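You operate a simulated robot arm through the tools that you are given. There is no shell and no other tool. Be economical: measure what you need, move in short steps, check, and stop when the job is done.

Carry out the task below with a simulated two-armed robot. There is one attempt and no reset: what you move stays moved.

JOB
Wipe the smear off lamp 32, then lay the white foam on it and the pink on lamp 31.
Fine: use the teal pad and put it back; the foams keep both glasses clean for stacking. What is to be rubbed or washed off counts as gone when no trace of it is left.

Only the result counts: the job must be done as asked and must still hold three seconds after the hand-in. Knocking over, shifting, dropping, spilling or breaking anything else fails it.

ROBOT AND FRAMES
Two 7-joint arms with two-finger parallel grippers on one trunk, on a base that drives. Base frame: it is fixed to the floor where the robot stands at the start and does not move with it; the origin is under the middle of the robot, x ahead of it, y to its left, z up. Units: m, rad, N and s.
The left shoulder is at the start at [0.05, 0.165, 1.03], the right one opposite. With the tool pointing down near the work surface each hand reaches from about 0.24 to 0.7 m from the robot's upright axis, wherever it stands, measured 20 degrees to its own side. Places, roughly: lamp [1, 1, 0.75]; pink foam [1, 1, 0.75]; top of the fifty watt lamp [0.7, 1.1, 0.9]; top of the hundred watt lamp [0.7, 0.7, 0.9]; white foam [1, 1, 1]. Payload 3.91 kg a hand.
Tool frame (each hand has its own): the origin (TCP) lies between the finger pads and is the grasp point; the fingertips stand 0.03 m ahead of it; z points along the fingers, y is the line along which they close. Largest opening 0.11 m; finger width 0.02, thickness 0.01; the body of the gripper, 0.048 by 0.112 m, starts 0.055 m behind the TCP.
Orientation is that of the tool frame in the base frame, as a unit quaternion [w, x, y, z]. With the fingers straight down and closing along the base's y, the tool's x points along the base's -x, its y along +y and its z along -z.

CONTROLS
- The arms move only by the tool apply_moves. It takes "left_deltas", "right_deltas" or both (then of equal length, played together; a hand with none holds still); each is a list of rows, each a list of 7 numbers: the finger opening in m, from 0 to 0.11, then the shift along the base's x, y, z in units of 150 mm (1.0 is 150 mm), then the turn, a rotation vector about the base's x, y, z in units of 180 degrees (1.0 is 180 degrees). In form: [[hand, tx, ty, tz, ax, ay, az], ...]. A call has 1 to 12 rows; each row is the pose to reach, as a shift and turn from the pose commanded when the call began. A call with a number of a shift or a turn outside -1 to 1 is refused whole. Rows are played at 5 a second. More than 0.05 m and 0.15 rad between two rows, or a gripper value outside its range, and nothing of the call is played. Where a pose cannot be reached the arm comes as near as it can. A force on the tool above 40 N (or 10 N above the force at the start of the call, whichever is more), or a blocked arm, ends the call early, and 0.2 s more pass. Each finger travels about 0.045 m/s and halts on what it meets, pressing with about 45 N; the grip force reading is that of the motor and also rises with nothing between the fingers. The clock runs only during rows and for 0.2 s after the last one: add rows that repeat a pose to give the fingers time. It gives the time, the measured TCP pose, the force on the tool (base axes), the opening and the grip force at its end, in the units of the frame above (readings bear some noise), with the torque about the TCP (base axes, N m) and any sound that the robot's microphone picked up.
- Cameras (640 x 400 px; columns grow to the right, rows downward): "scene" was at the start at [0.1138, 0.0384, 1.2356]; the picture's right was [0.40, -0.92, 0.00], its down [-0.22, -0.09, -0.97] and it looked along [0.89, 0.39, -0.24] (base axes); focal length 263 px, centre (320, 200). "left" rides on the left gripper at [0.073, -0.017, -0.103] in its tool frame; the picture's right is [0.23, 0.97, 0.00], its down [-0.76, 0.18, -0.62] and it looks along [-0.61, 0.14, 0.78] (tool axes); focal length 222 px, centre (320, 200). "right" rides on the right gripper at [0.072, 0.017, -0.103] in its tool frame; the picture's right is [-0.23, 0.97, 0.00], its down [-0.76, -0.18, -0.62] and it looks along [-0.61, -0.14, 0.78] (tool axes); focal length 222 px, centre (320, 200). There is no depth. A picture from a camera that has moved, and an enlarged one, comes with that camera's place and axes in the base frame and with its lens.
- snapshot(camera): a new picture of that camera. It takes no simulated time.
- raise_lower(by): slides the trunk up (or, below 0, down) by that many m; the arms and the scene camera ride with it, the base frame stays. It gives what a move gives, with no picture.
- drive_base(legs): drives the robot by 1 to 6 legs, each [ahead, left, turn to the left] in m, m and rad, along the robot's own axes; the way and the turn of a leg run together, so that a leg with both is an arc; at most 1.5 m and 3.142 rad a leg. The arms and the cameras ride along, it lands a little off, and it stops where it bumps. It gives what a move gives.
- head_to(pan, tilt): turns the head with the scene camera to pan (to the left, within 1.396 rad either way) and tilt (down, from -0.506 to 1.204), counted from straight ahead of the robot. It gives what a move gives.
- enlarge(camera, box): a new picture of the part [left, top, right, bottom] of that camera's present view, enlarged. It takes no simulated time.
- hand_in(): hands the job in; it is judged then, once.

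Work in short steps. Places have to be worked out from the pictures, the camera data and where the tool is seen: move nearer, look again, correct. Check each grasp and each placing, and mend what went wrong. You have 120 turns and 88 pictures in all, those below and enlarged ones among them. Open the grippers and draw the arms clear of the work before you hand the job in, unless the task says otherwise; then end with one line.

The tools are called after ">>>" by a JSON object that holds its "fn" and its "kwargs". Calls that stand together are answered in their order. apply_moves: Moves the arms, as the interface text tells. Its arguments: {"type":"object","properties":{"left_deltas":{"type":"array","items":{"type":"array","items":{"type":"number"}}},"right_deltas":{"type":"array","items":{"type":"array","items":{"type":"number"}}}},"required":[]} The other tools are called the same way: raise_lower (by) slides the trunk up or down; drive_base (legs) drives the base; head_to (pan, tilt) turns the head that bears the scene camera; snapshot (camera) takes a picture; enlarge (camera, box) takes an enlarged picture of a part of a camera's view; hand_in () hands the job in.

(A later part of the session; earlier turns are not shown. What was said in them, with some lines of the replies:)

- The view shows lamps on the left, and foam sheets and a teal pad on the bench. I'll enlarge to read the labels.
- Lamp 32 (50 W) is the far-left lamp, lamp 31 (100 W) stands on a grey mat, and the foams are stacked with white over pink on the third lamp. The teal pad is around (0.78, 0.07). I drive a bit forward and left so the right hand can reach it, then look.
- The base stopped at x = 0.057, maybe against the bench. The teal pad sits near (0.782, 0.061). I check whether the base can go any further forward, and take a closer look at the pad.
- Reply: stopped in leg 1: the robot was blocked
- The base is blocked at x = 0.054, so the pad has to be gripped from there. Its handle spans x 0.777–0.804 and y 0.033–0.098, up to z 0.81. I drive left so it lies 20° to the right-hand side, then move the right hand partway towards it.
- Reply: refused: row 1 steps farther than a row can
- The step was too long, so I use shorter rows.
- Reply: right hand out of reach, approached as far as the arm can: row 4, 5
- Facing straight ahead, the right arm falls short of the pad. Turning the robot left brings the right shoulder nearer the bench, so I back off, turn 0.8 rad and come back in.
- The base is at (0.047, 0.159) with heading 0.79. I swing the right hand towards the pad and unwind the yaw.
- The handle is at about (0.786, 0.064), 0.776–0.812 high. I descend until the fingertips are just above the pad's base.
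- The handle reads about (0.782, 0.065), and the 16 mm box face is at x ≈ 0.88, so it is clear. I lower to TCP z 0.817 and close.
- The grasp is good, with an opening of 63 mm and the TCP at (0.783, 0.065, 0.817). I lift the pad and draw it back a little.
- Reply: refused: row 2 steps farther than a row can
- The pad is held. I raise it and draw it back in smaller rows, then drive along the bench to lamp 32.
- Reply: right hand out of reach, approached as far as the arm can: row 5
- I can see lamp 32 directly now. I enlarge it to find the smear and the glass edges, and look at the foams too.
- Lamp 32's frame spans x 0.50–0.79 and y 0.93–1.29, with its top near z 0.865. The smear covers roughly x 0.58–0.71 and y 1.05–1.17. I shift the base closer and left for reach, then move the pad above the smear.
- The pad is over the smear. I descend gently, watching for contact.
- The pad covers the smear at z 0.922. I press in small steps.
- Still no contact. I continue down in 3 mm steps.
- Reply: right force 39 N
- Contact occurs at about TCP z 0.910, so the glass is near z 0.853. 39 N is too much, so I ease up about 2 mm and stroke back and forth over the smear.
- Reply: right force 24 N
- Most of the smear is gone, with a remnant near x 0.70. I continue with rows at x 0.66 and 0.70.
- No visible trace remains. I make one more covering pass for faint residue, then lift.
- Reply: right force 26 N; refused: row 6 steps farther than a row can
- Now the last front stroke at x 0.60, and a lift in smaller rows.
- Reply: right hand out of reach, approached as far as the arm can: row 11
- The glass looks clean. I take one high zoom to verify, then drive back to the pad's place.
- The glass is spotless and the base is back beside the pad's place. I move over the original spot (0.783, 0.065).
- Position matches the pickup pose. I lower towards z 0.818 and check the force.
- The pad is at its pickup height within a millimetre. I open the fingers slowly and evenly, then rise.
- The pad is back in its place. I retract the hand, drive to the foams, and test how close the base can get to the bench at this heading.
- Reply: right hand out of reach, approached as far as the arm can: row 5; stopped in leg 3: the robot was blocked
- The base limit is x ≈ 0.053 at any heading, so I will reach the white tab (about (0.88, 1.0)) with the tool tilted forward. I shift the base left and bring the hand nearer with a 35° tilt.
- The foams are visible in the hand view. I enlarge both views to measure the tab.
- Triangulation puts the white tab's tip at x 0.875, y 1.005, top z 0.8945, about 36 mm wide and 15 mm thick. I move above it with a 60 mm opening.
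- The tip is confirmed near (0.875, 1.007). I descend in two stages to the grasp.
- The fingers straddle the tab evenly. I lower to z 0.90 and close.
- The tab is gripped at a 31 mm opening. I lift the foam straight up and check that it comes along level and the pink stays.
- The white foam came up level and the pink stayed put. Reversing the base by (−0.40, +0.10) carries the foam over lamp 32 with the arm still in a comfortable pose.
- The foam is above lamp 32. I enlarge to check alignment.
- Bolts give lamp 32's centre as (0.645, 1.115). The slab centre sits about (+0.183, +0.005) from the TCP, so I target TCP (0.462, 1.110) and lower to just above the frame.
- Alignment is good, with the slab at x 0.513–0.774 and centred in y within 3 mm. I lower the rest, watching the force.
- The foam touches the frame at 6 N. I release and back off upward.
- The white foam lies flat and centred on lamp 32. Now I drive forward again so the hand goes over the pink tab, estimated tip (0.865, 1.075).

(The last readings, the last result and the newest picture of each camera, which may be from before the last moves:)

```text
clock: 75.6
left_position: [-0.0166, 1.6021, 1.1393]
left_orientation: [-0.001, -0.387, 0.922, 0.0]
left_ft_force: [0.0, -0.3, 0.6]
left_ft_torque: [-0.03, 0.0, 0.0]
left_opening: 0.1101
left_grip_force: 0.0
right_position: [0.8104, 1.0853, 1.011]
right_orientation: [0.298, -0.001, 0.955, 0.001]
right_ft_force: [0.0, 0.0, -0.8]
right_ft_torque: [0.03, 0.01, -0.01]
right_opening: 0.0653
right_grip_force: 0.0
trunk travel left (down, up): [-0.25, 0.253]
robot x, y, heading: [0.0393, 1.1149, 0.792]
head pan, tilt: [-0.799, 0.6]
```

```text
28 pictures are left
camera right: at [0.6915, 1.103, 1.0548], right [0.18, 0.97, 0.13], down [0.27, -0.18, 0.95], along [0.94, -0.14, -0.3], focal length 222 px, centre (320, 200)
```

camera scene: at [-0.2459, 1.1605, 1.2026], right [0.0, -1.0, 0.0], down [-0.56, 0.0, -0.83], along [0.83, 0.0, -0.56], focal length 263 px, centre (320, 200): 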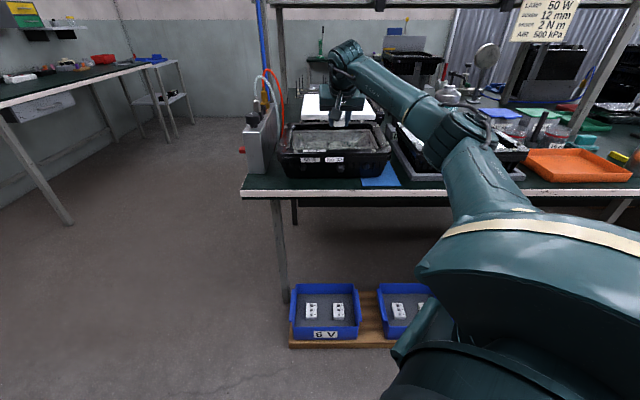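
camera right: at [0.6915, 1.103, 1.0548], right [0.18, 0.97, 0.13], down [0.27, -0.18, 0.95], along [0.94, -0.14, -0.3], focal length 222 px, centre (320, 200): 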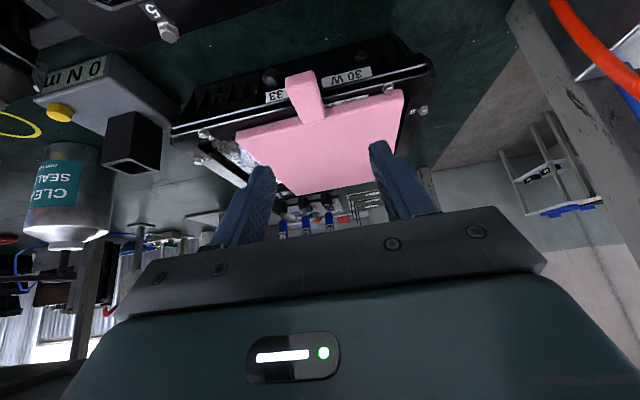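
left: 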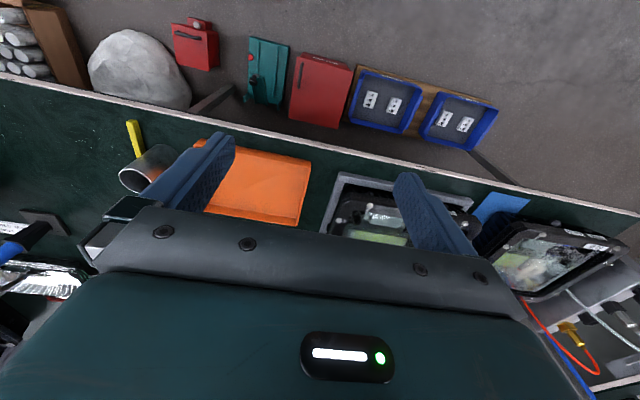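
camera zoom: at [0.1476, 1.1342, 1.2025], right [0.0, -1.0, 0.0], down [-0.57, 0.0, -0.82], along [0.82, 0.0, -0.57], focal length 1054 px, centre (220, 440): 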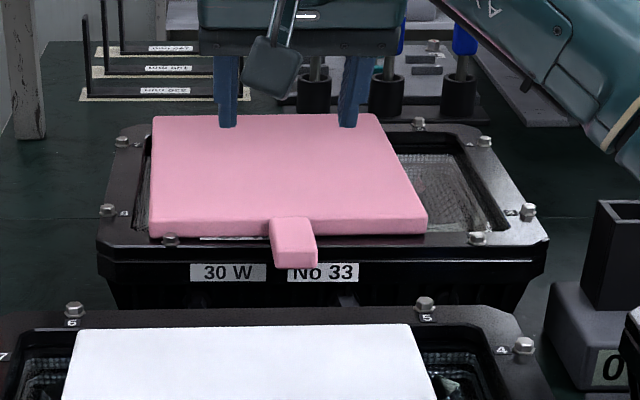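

The pink tab's tip is at (0.867, 1.076), resting over the frame. I move above it and descend partway.

>>> {"fn": "apply_moves", "kwargs": {"right_deltas": [[0.065, 0.2, -0.03, -0.1, 0, 0, 0], [0.065, 0.42, -0.06, -0.3, 0, 0, 0], [0.065, 0.424, -0.06, -0.57, 0, 0, 0]]}}

>>> {"fn": "enlarge", "kwargs": {"camera": "scene", "box": [270, 90, 420, 190]}}

>>> {"fn": "snapshot", "kwargs": {"camera": "right"}}

```text
clock: 76.4
left_position: [-0.0171, 1.6027, 1.1393]
left_orientation: [0.0, -0.388, 0.922, 0.001]
left_ft_force: [-0.7, 0.1, -0.3]
left_ft_torque: [0.0, 0.0, 0.03]
left_opening: 0.1102
left_grip_force: 0.1
right_position: [0.8726, 1.0774, 0.9245]
right_orientation: [0.299, -0.001, 0.954, 0.0]
right_ft_force: [-0.3, 0.4, 0.9]
right_ft_torque: [0.02, 0.0, -0.05]
right_opening: 0.065
right_grip_force: 0.1
trunk travel left (down, up): [-0.25, 0.253]
robot x, y, heading: [0.0366, 1.1155, 0.792]
head pan, tilt: [-0.799, 0.6]
```

```text
4.00 times, centred on (345, 140) of scene
camera zoom: at [0.1473, 1.1341, 1.2026], right [-0.01, -1.0, 0.0], down [-0.57, 0.0, -0.82], along [0.82, 0.0, -0.57], focal length 1054 px, centre (220, 440)
```

zoom: 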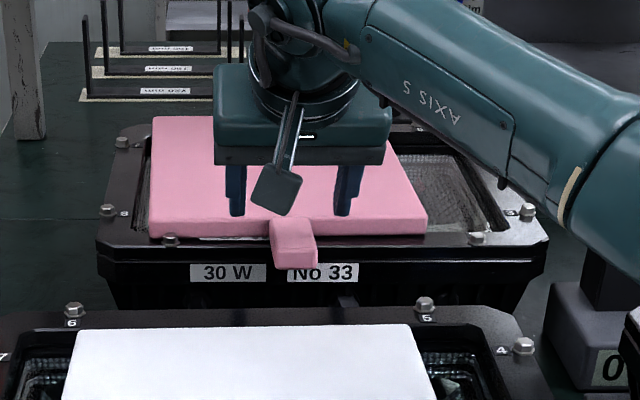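

```text
26 pictures are left
camera right: at [0.7544, 1.0947, 0.969], right [0.18, 0.97, 0.13], down [0.27, -0.18, 0.95], along [0.94, -0.14, -0.3], focal length 222 px, centre (320, 200)
```

right: 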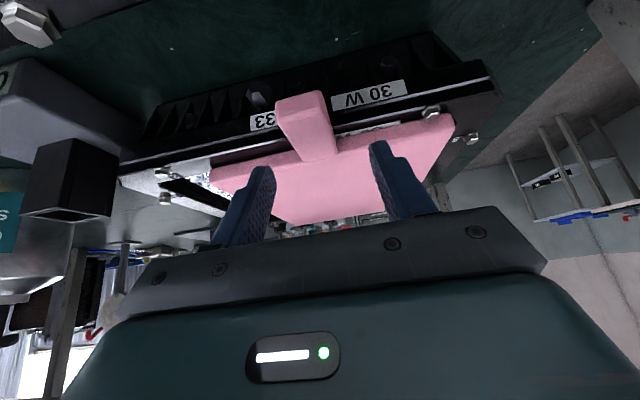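

Aligned. I lower to z ≈ 0.8955 and close.

>>> {"fn": "apply_moves", "kwargs": {"right_deltas": [[0.065, 0, 0, -0.1, 0, 0, 0], [0.065, 0, 0, -0.193, 0, 0, 0], [0.02, 0, 0, -0.193, 0, 0, 0], [0.02, 0, 0, -0.193, 0, 0, 0], [0.02, 0, 0, -0.193, 0, 0, 0], [0.02, 0, 0, -0.193, 0, 0, 0]]}}

>>> {"fn": "enlarge", "kwargs": {"camera": "right", "box": [160, 60, 520, 270]}}

```text
clock: 77.8
left_position: [-0.0181, 1.6019, 1.1383]
left_orientation: [0.0, -0.387, 0.922, 0.0]
left_ft_force: [-0.5, -0.4, 0.3]
left_ft_torque: [-0.03, -0.02, 0.02]
left_opening: 0.11
left_grip_force: 0.1
right_position: [0.8739, 1.0784, 0.8966]
right_orientation: [0.298, -0.001, 0.955, 0.001]
right_ft_force: [-0.2, -0.3, -0.5]
right_ft_torque: [-0.03, 0.04, 0.03]
right_opening: 0.0306
right_grip_force: 44.7
trunk travel left (down, up): [-0.25, 0.253]
robot x, y, heading: [0.0432, 1.1134, 0.796]
head pan, tilt: [-0.799, 0.6]
```

```text
1.78 times, centred on (340, 165) of right
camera zoom: at [0.7542, 1.0945, 0.9404], right [0.18, 0.97, 0.13], down [0.27, -0.18, 0.95], along [0.94, -0.14, -0.3], focal length 395 px, centre (284, 262)
```

zoom: 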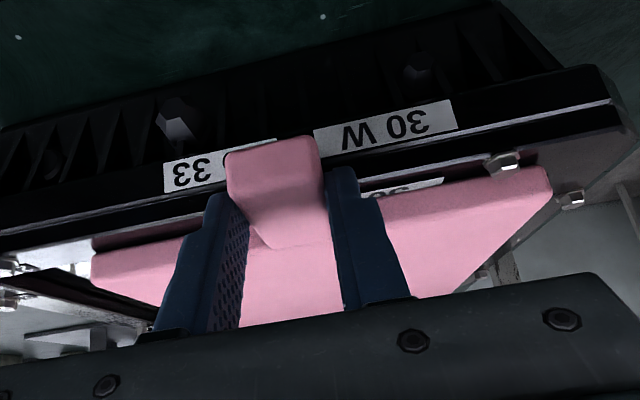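

The pink tab is gripped. I lift it and verify before driving.

>>> {"fn": "apply_moves", "kwargs": {"right_deltas": [[0.02, 0, 0, 0.06, 0, 0, 0], [0.02, 0, 0, 0.15, 0, 0, 0], [0.02, 0, 0, 0.35, 0, 0, 0], [0.02, 0, 0, 0.6, 0, 0, 0]]}}

>>> {"fn": "snapshot", "kwargs": {"camera": "scene"}}

```text
clock: 78.8
left_position: [-0.0172, 1.6022, 1.1392]
left_orientation: [0.0, -0.387, 0.922, 0.001]
left_ft_force: [0.7, 0.3, -0.2]
left_ft_torque: [0.0, 0.0, 0.02]
left_opening: 0.11
left_grip_force: 0.0
right_position: [0.8716, 1.0776, 0.9878]
right_orientation: [0.297, -0.001, 0.955, 0.0]
right_ft_force: [0.9, 0.3, -0.7]
right_ft_torque: [0.01, 0.09, -0.03]
right_opening: 0.0307
right_grip_force: 44.8
trunk travel left (down, up): [-0.25, 0.253]
robot x, y, heading: [0.0414, 1.1099, 0.798]
head pan, tilt: [-0.799, 0.6]
```

```text
24 pictures are left
camera scene: at [0.1469, 1.1344, 1.2026], right [0.0, -1.0, 0.0], down [-0.56, 0.0, -0.83], along [0.83, 0.0, -0.56], focal length 263 px, centre (320, 200)
```

scene: 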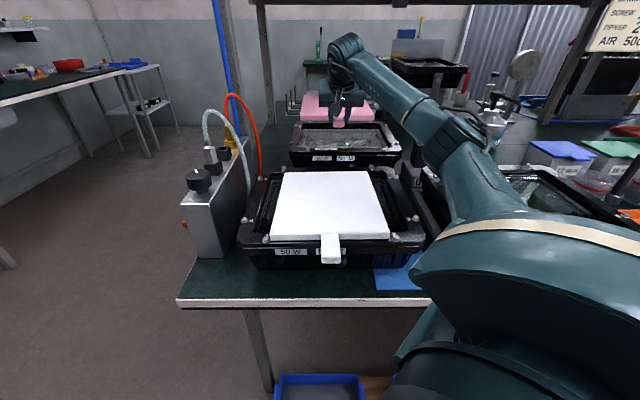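

The pink foam is held level. I reverse first, then drive right towards lamp 31.

>>> {"fn": "drive_base", "kwargs": {"legs": [[-0.266, 0.271, 0], [-0.3, -0.294, 0]]}}

>>> {"fn": "snapshot", "kwargs": {"camera": "scene"}}

```text
clock: 83.3
left_position: [-0.3947, 1.1829, 1.1399]
left_orientation: [0.0, -0.39, 0.921, 0.0]
left_ft_force: [-0.1, -0.1, -0.5]
left_ft_torque: [0.03, -0.01, 0.01]
left_opening: 0.11
left_grip_force: 0.1
right_position: [0.4969, 0.6611, 0.9871]
right_orientation: [0.298, -0.003, 0.955, 0.002]
right_ft_force: [-0.3, -0.1, -0.9]
right_ft_torque: [0.03, 0.06, 0.02]
right_opening: 0.0305
right_grip_force: 45.1
trunk travel left (down, up): [-0.25, 0.253]
robot x, y, heading: [-0.3328, 0.6953, 0.798]
head pan, tilt: [-0.799, 0.6]
```

```text
23 pictures are left
camera scene: at [-0.2287, 0.7156, 1.2026], right [0.0, -1.0, 0.0], down [-0.56, 0.0, -0.83], along [0.83, 0.0, -0.56], focal length 263 px, centre (320, 200)
```

scene: 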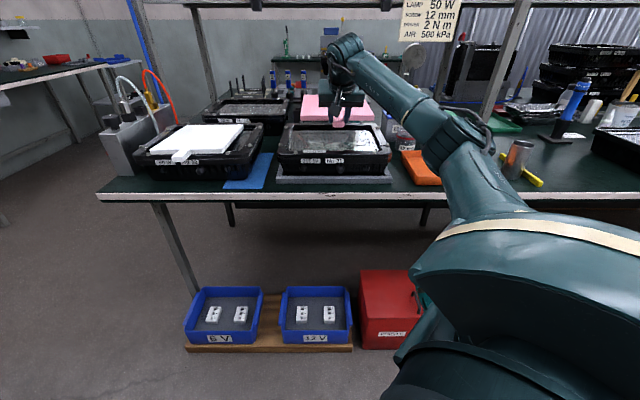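

Foam is near lamp 31. I enlarge to measure the lamp's bolts and the slab.

>>> {"fn": "enlarge", "kwargs": {"camera": "scene", "box": [260, 80, 420, 190]}}

```text
3.64 times, centred on (340, 135) of scene
camera zoom: at [-0.2287, 0.7156, 1.2026], right [0.0, -1.0, 0.0], down [-0.56, 0.0, -0.83], along [0.83, 0.0, -0.56], focal length 958 px, centre (247, 436)
```

zoom: 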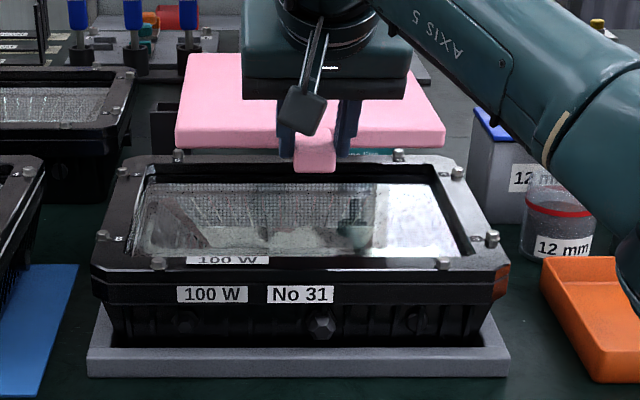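

Lamp 31's bolts are at z ≈ 0.867, with its centre at (0.658, 0.671). The slab centre is about (+0.185, +0.003) from the TCP, so I go to TCP (0.473, 0.6675) and lower partway.

>>> {"fn": "apply_moves", "kwargs": {"right_deltas": [[0.02, -0.16, 0.043, 0, 0, 0, 0], [0.02, -0.16, 0.043, -0.2, 0, 0, 0], [0.02, -0.16, 0.043, -0.4, 0, 0, 0], [0.02, -0.16, 0.043, -0.49, 0, 0, 0]]}}

>>> {"fn": "enlarge", "kwargs": {"camera": "scene", "box": [260, 80, 420, 190]}}

>>> {"fn": "enlarge", "kwargs": {"camera": "right", "box": [100, 60, 580, 270]}}

```text
clock: 84.3
left_position: [-0.3961, 1.1823, 1.1385]
left_orientation: [-0.001, -0.389, 0.921, 0.001]
left_ft_force: [-0.1, -0.1, -0.3]
left_ft_torque: [0.01, -0.02, 0.0]
left_opening: 0.11
left_grip_force: 0.0
right_position: [0.4716, 0.6683, 0.9141]
right_orientation: [0.298, -0.002, 0.955, 0.001]
right_ft_force: [-0.4, 1.0, -0.8]
right_ft_torque: [0.01, 0.11, -0.02]
right_opening: 0.0307
right_grip_force: 44.6
trunk travel left (down, up): [-0.25, 0.253]
robot x, y, heading: [-0.3341, 0.6923, 0.796]
head pan, tilt: [-0.799, 0.6]
```

```text
3.64 times, centred on (340, 135) of scene
camera zoom: at [-0.2287, 0.7159, 1.2026], right [0.0, -1.0, 0.0], down [-0.57, 0.0, -0.83], along [0.83, 0.0, -0.57], focal length 958 px, centre (247, 436)
```

zoom: 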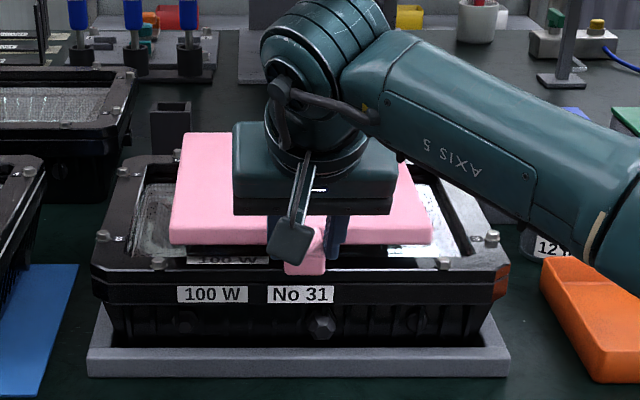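

```text
1.33 times, centred on (340, 165) of right
camera zoom: at [0.3532, 0.6843, 0.9573], right [0.18, 0.97, 0.13], down [0.27, -0.18, 0.95], along [0.95, -0.14, -0.3], focal length 296 px, centre (293, 247)
```

zoom: 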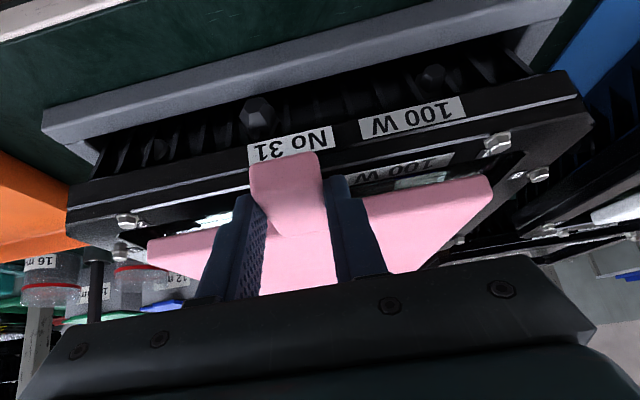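

The slab is centred on the bolts in y, and x is within 5 mm. I lower the remaining 17 mm with a +4 mm x trim, in two steps.

>>> {"fn": "apply_moves", "kwargs": {"right_deltas": [[0.02, 0.025, 0, -0.04, 0, 0, 0], [0.02, 0.025, 0, -0.08, 0, 0, 0], [0.02, 0.025, 0, -0.095, 0, 0, 0], [0.02, 0.025, 0, -0.095, 0, 0, 0]]}}

>>> {"fn": "apply_moves", "kwargs": {"right_deltas": [[0.02, 0, 0, -0.01, 0, 0, 0], [0.02, 0, 0, -0.02, 0, 0, 0]]}}

>>> {"fn": "enlarge", "kwargs": {"camera": "scene", "box": [260, 80, 420, 190]}}

```text
clock: 85.3
left_position: [-0.3944, 1.1831, 1.1388]
left_orientation: [0.0, -0.389, 0.921, 0.001]
left_ft_force: [-0.5, -0.2, 0.8]
left_ft_torque: [0.0, 0.02, 0.01]
left_opening: 0.11
left_grip_force: 0.0
right_position: [0.4761, 0.6686, 0.8994]
right_orientation: [0.3, -0.003, 0.954, 0.001]
right_ft_force: [0.1, 0.4, 0.0]
right_ft_torque: [0.02, 0.11, 0.0]
right_opening: 0.0306
right_grip_force: 44.9
trunk travel left (down, up): [-0.25, 0.253]
robot x, y, heading: [-0.3392, 0.6949, 0.799]
head pan, tilt: [-0.799, 0.6]
```

```text
clock: 86.0
left_position: [-0.3946, 1.184, 1.1381]
left_orientation: [-0.001, -0.389, 0.921, 0.001]
left_ft_force: [0.8, 0.0, -0.6]
left_ft_torque: [-0.01, 0.0, 0.0]
left_opening: 0.11
left_grip_force: 0.0
right_position: [0.4765, 0.6685, 0.8967]
right_orientation: [0.299, -0.003, 0.954, 0.002]
right_ft_force: [0.8, -0.3, 0.1]
right_ft_torque: [-0.07, -0.11, -0.02]
right_opening: 0.0307
right_grip_force: 44.9
trunk travel left (down, up): [-0.25, 0.253]
robot x, y, heading: [-0.337, 0.6927, 0.799]
head pan, tilt: [-0.799, 0.6]
```

```text
3.64 times, centred on (340, 135) of scene
camera zoom: at [-0.2288, 0.7159, 1.2026], right [0.0, -1.0, 0.0], down [-0.56, 0.0, -0.83], along [0.83, 0.0, -0.56], focal length 958 px, centre (247, 436)
```

zoom: 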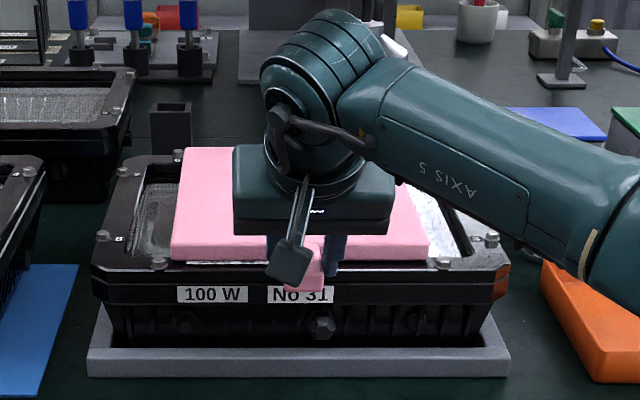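

It is just touching and centred at x ≈ 0.658. I release, back off and inspect.

>>> {"fn": "apply_moves", "kwargs": {"right_deltas": [[0.04, 0, 0, -0.005, 0, 0, 0], [0.055, 0, 0, -0.005, 0, 0, 0], [0.065, 0, 0, -0.005, 0, 0, 0], [0.065, 0, 0, -0.005, 0, 0, 0], [0.065, -0.05, 0, 0.1, 0, 0, 0], [0.065, -0.15, 0, 0.3, 0, 0, 0], [0.065, -0.3, 0, 0.55, 0, 0, 0], [0.065, -0.3, 0, 0.85, 0, 0, 0]]}}

>>> {"fn": "enlarge", "kwargs": {"camera": "scene", "box": [260, 80, 420, 190]}}

>>> {"fn": "snapshot", "kwargs": {"camera": "right"}}

```text
clock: 87.8
left_position: [-0.395, 1.185, 1.1383]
left_orientation: [-0.001, -0.389, 0.921, 0.0]
left_ft_force: [0.8, 0.4, -0.3]
left_ft_torque: [0.02, 0.02, 0.01]
left_opening: 0.1099
left_grip_force: 0.0
right_position: [0.4297, 0.6678, 1.0244]
right_orientation: [0.298, -0.003, 0.954, 0.001]
right_ft_force: [0.1, 0.2, 0.7]
right_ft_torque: [0.01, 0.0, 0.0]
right_opening: 0.0651
right_grip_force: 0.0
trunk travel left (down, up): [-0.25, 0.253]
robot x, y, heading: [-0.3364, 0.6963, 0.801]
head pan, tilt: [-0.799, 0.6]
```

```text
3.64 times, centred on (340, 135) of scene
camera zoom: at [-0.229, 0.716, 1.2026], right [0.0, -1.0, 0.0], down [-0.56, 0.0, -0.83], along [0.83, 0.0, -0.56], focal length 958 px, centre (247, 436)
```

zoom: 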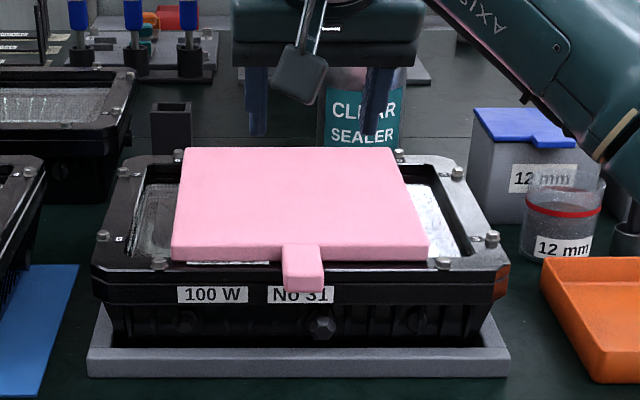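

```text
17 pictures are left
camera right: at [0.312, 0.684, 1.0682], right [0.18, 0.97, 0.13], down [0.27, -0.18, 0.95], along [0.94, -0.14, -0.3], focal length 222 px, centre (320, 200)
```

right: 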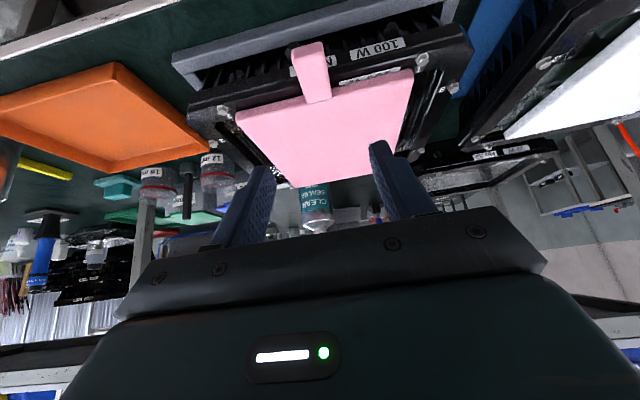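

Pink lies on lamp 31. I zoom in to make sure it sits flat and clear of the bolts.

>>> {"fn": "enlarge", "kwargs": {"camera": "scene", "box": [290, 110, 380, 166]}}

>>> {"fn": "enlarge", "kwargs": {"camera": "right", "box": [180, 20, 480, 200]}}

```text
7.11 times, centred on (335, 138) of scene
camera zoom: at [-0.229, 0.716, 1.2026], right [0.0, -1.0, 0.0], down [-0.56, 0.0, -0.83], along [0.83, 0.0, -0.56], focal length 1873 px, centre (213, 641)
```

zoom: 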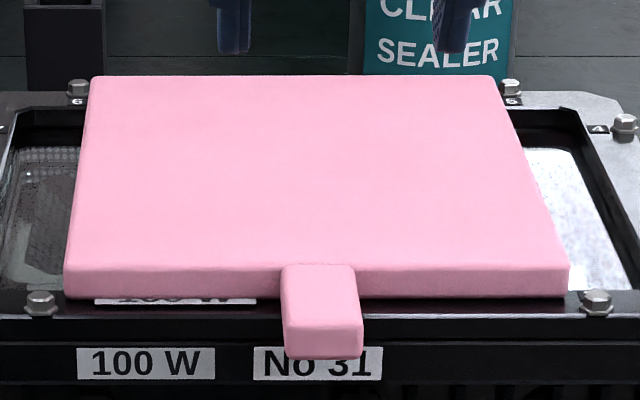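

```text
2.13 times, centred on (330, 110) of right
camera zoom: at [0.312, 0.684, 1.0682], right [0.18, 0.97, 0.13], down [0.27, -0.18, 0.95], along [0.94, -0.14, -0.3], focal length 474 px, centre (299, 392)
```

zoom: 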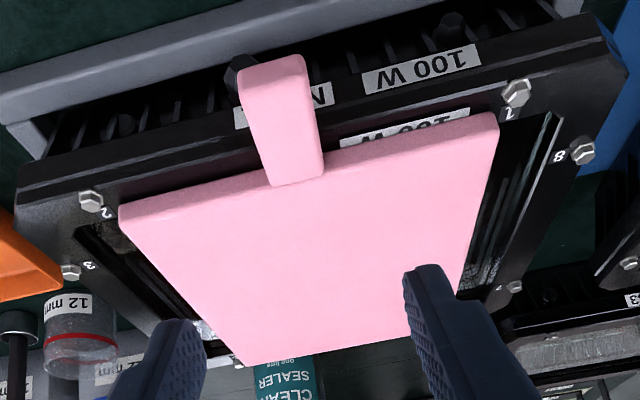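

Pink sits flat between the bolts. I open the gripper, back the robot away from the bench, and take a last overall look.

>>> {"fn": "drive_base", "kwargs": {"legs": [[-0.14, 0.14, 0]]}}

>>> {"fn": "apply_moves", "kwargs": {"right_deltas": [[0.08, 0, 0, 0.1, 0, 0, 0], [0.1, 0, 0, 0.2, 0, 0, 0], [0.11, 0, 0, 0.2, 0, 0, 0], [0.11, 0, 0, 0.2, 0, 0, 0]]}}

>>> {"fn": "snapshot", "kwargs": {"camera": "scene"}}

>>> {"fn": "enlarge", "kwargs": {"camera": "scene", "box": [100, 70, 420, 200]}}

```text
clock: 89.3
left_position: [-0.5915, 1.1805, 1.1393]
left_orientation: [0.001, -0.389, 0.921, 0.001]
left_ft_force: [0.2, -0.8, 0.2]
left_ft_torque: [0.0, -0.01, 0.01]
left_opening: 0.1101
left_grip_force: 0.1
right_position: [0.2337, 0.6645, 1.0246]
right_orientation: [0.299, -0.002, 0.954, 0.001]
right_ft_force: [-1.6, -0.3, -0.5]
right_ft_torque: [0.03, 0.0, 0.0]
right_opening: 0.0652
right_grip_force: 0.1
trunk travel left (down, up): [-0.25, 0.253]
robot x, y, heading: [-0.5312, 0.6935, 0.796]
head pan, tilt: [-0.799, 0.6]
```

```text
clock: 90.3
left_position: [-0.5907, 1.1808, 1.139]
left_orientation: [-0.001, -0.388, 0.922, 0.002]
left_ft_force: [0.3, -0.1, 0.4]
left_ft_torque: [0.0, 0.02, 0.0]
left_opening: 0.11
left_grip_force: 0.0
right_position: [0.2345, 0.6638, 1.0556]
right_orientation: [0.298, -0.002, 0.955, 0.001]
right_ft_force: [-0.5, 0.6, 0.7]
right_ft_torque: [0.0, -0.02, -0.02]
right_opening: 0.1103
right_grip_force: 0.1
trunk travel left (down, up): [-0.25, 0.253]
robot x, y, heading: [-0.5355, 0.6924, 0.794]
head pan, tilt: [-0.799, 0.6]
```

```text
14 pictures are left
camera scene: at [-0.4259, 0.7134, 1.2026], right [0.0, -1.0, 0.0], down [-0.56, 0.0, -0.83], along [0.83, 0.0, -0.56], focal length 263 px, centre (320, 200)
```

scene: 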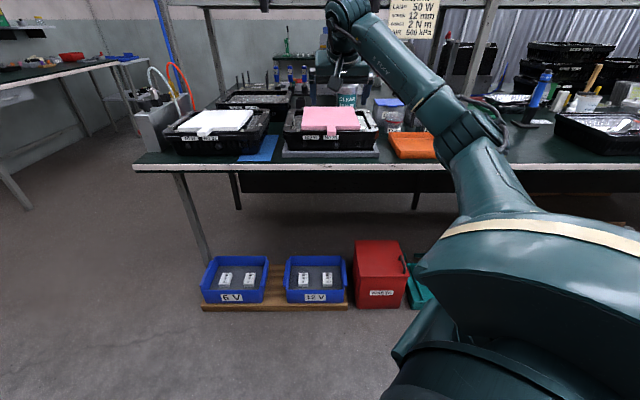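

```text
2.00 times, centred on (260, 135) of scene
camera zoom: at [-0.4259, 0.7134, 1.2026], right [0.0, -1.0, 0.0], down [-0.56, 0.0, -0.83], along [0.83, 0.0, -0.56], focal length 527 px, centre (440, 330)
```

zoom: 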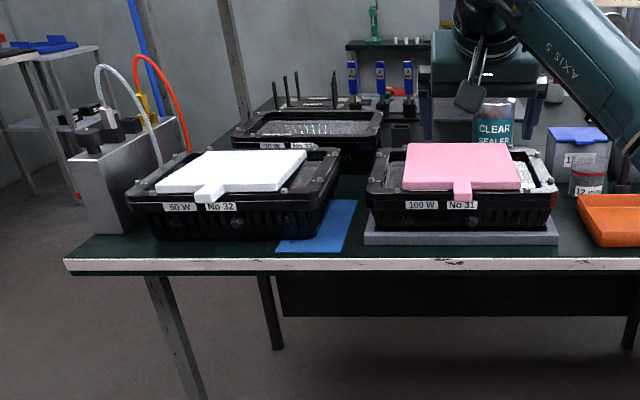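

Both foams lie in place, the pad is back where it was, and the arms are clear with grippers open. I hand in.

>>> {"fn": "hand_in", "kwargs": {}}

```text
The job is handed in.
```

Lamp 32's smear is wiped off with no trace visible, the teal pad is back in its place, and the white foam lies on lamp 32 and the pink on lamp 31.
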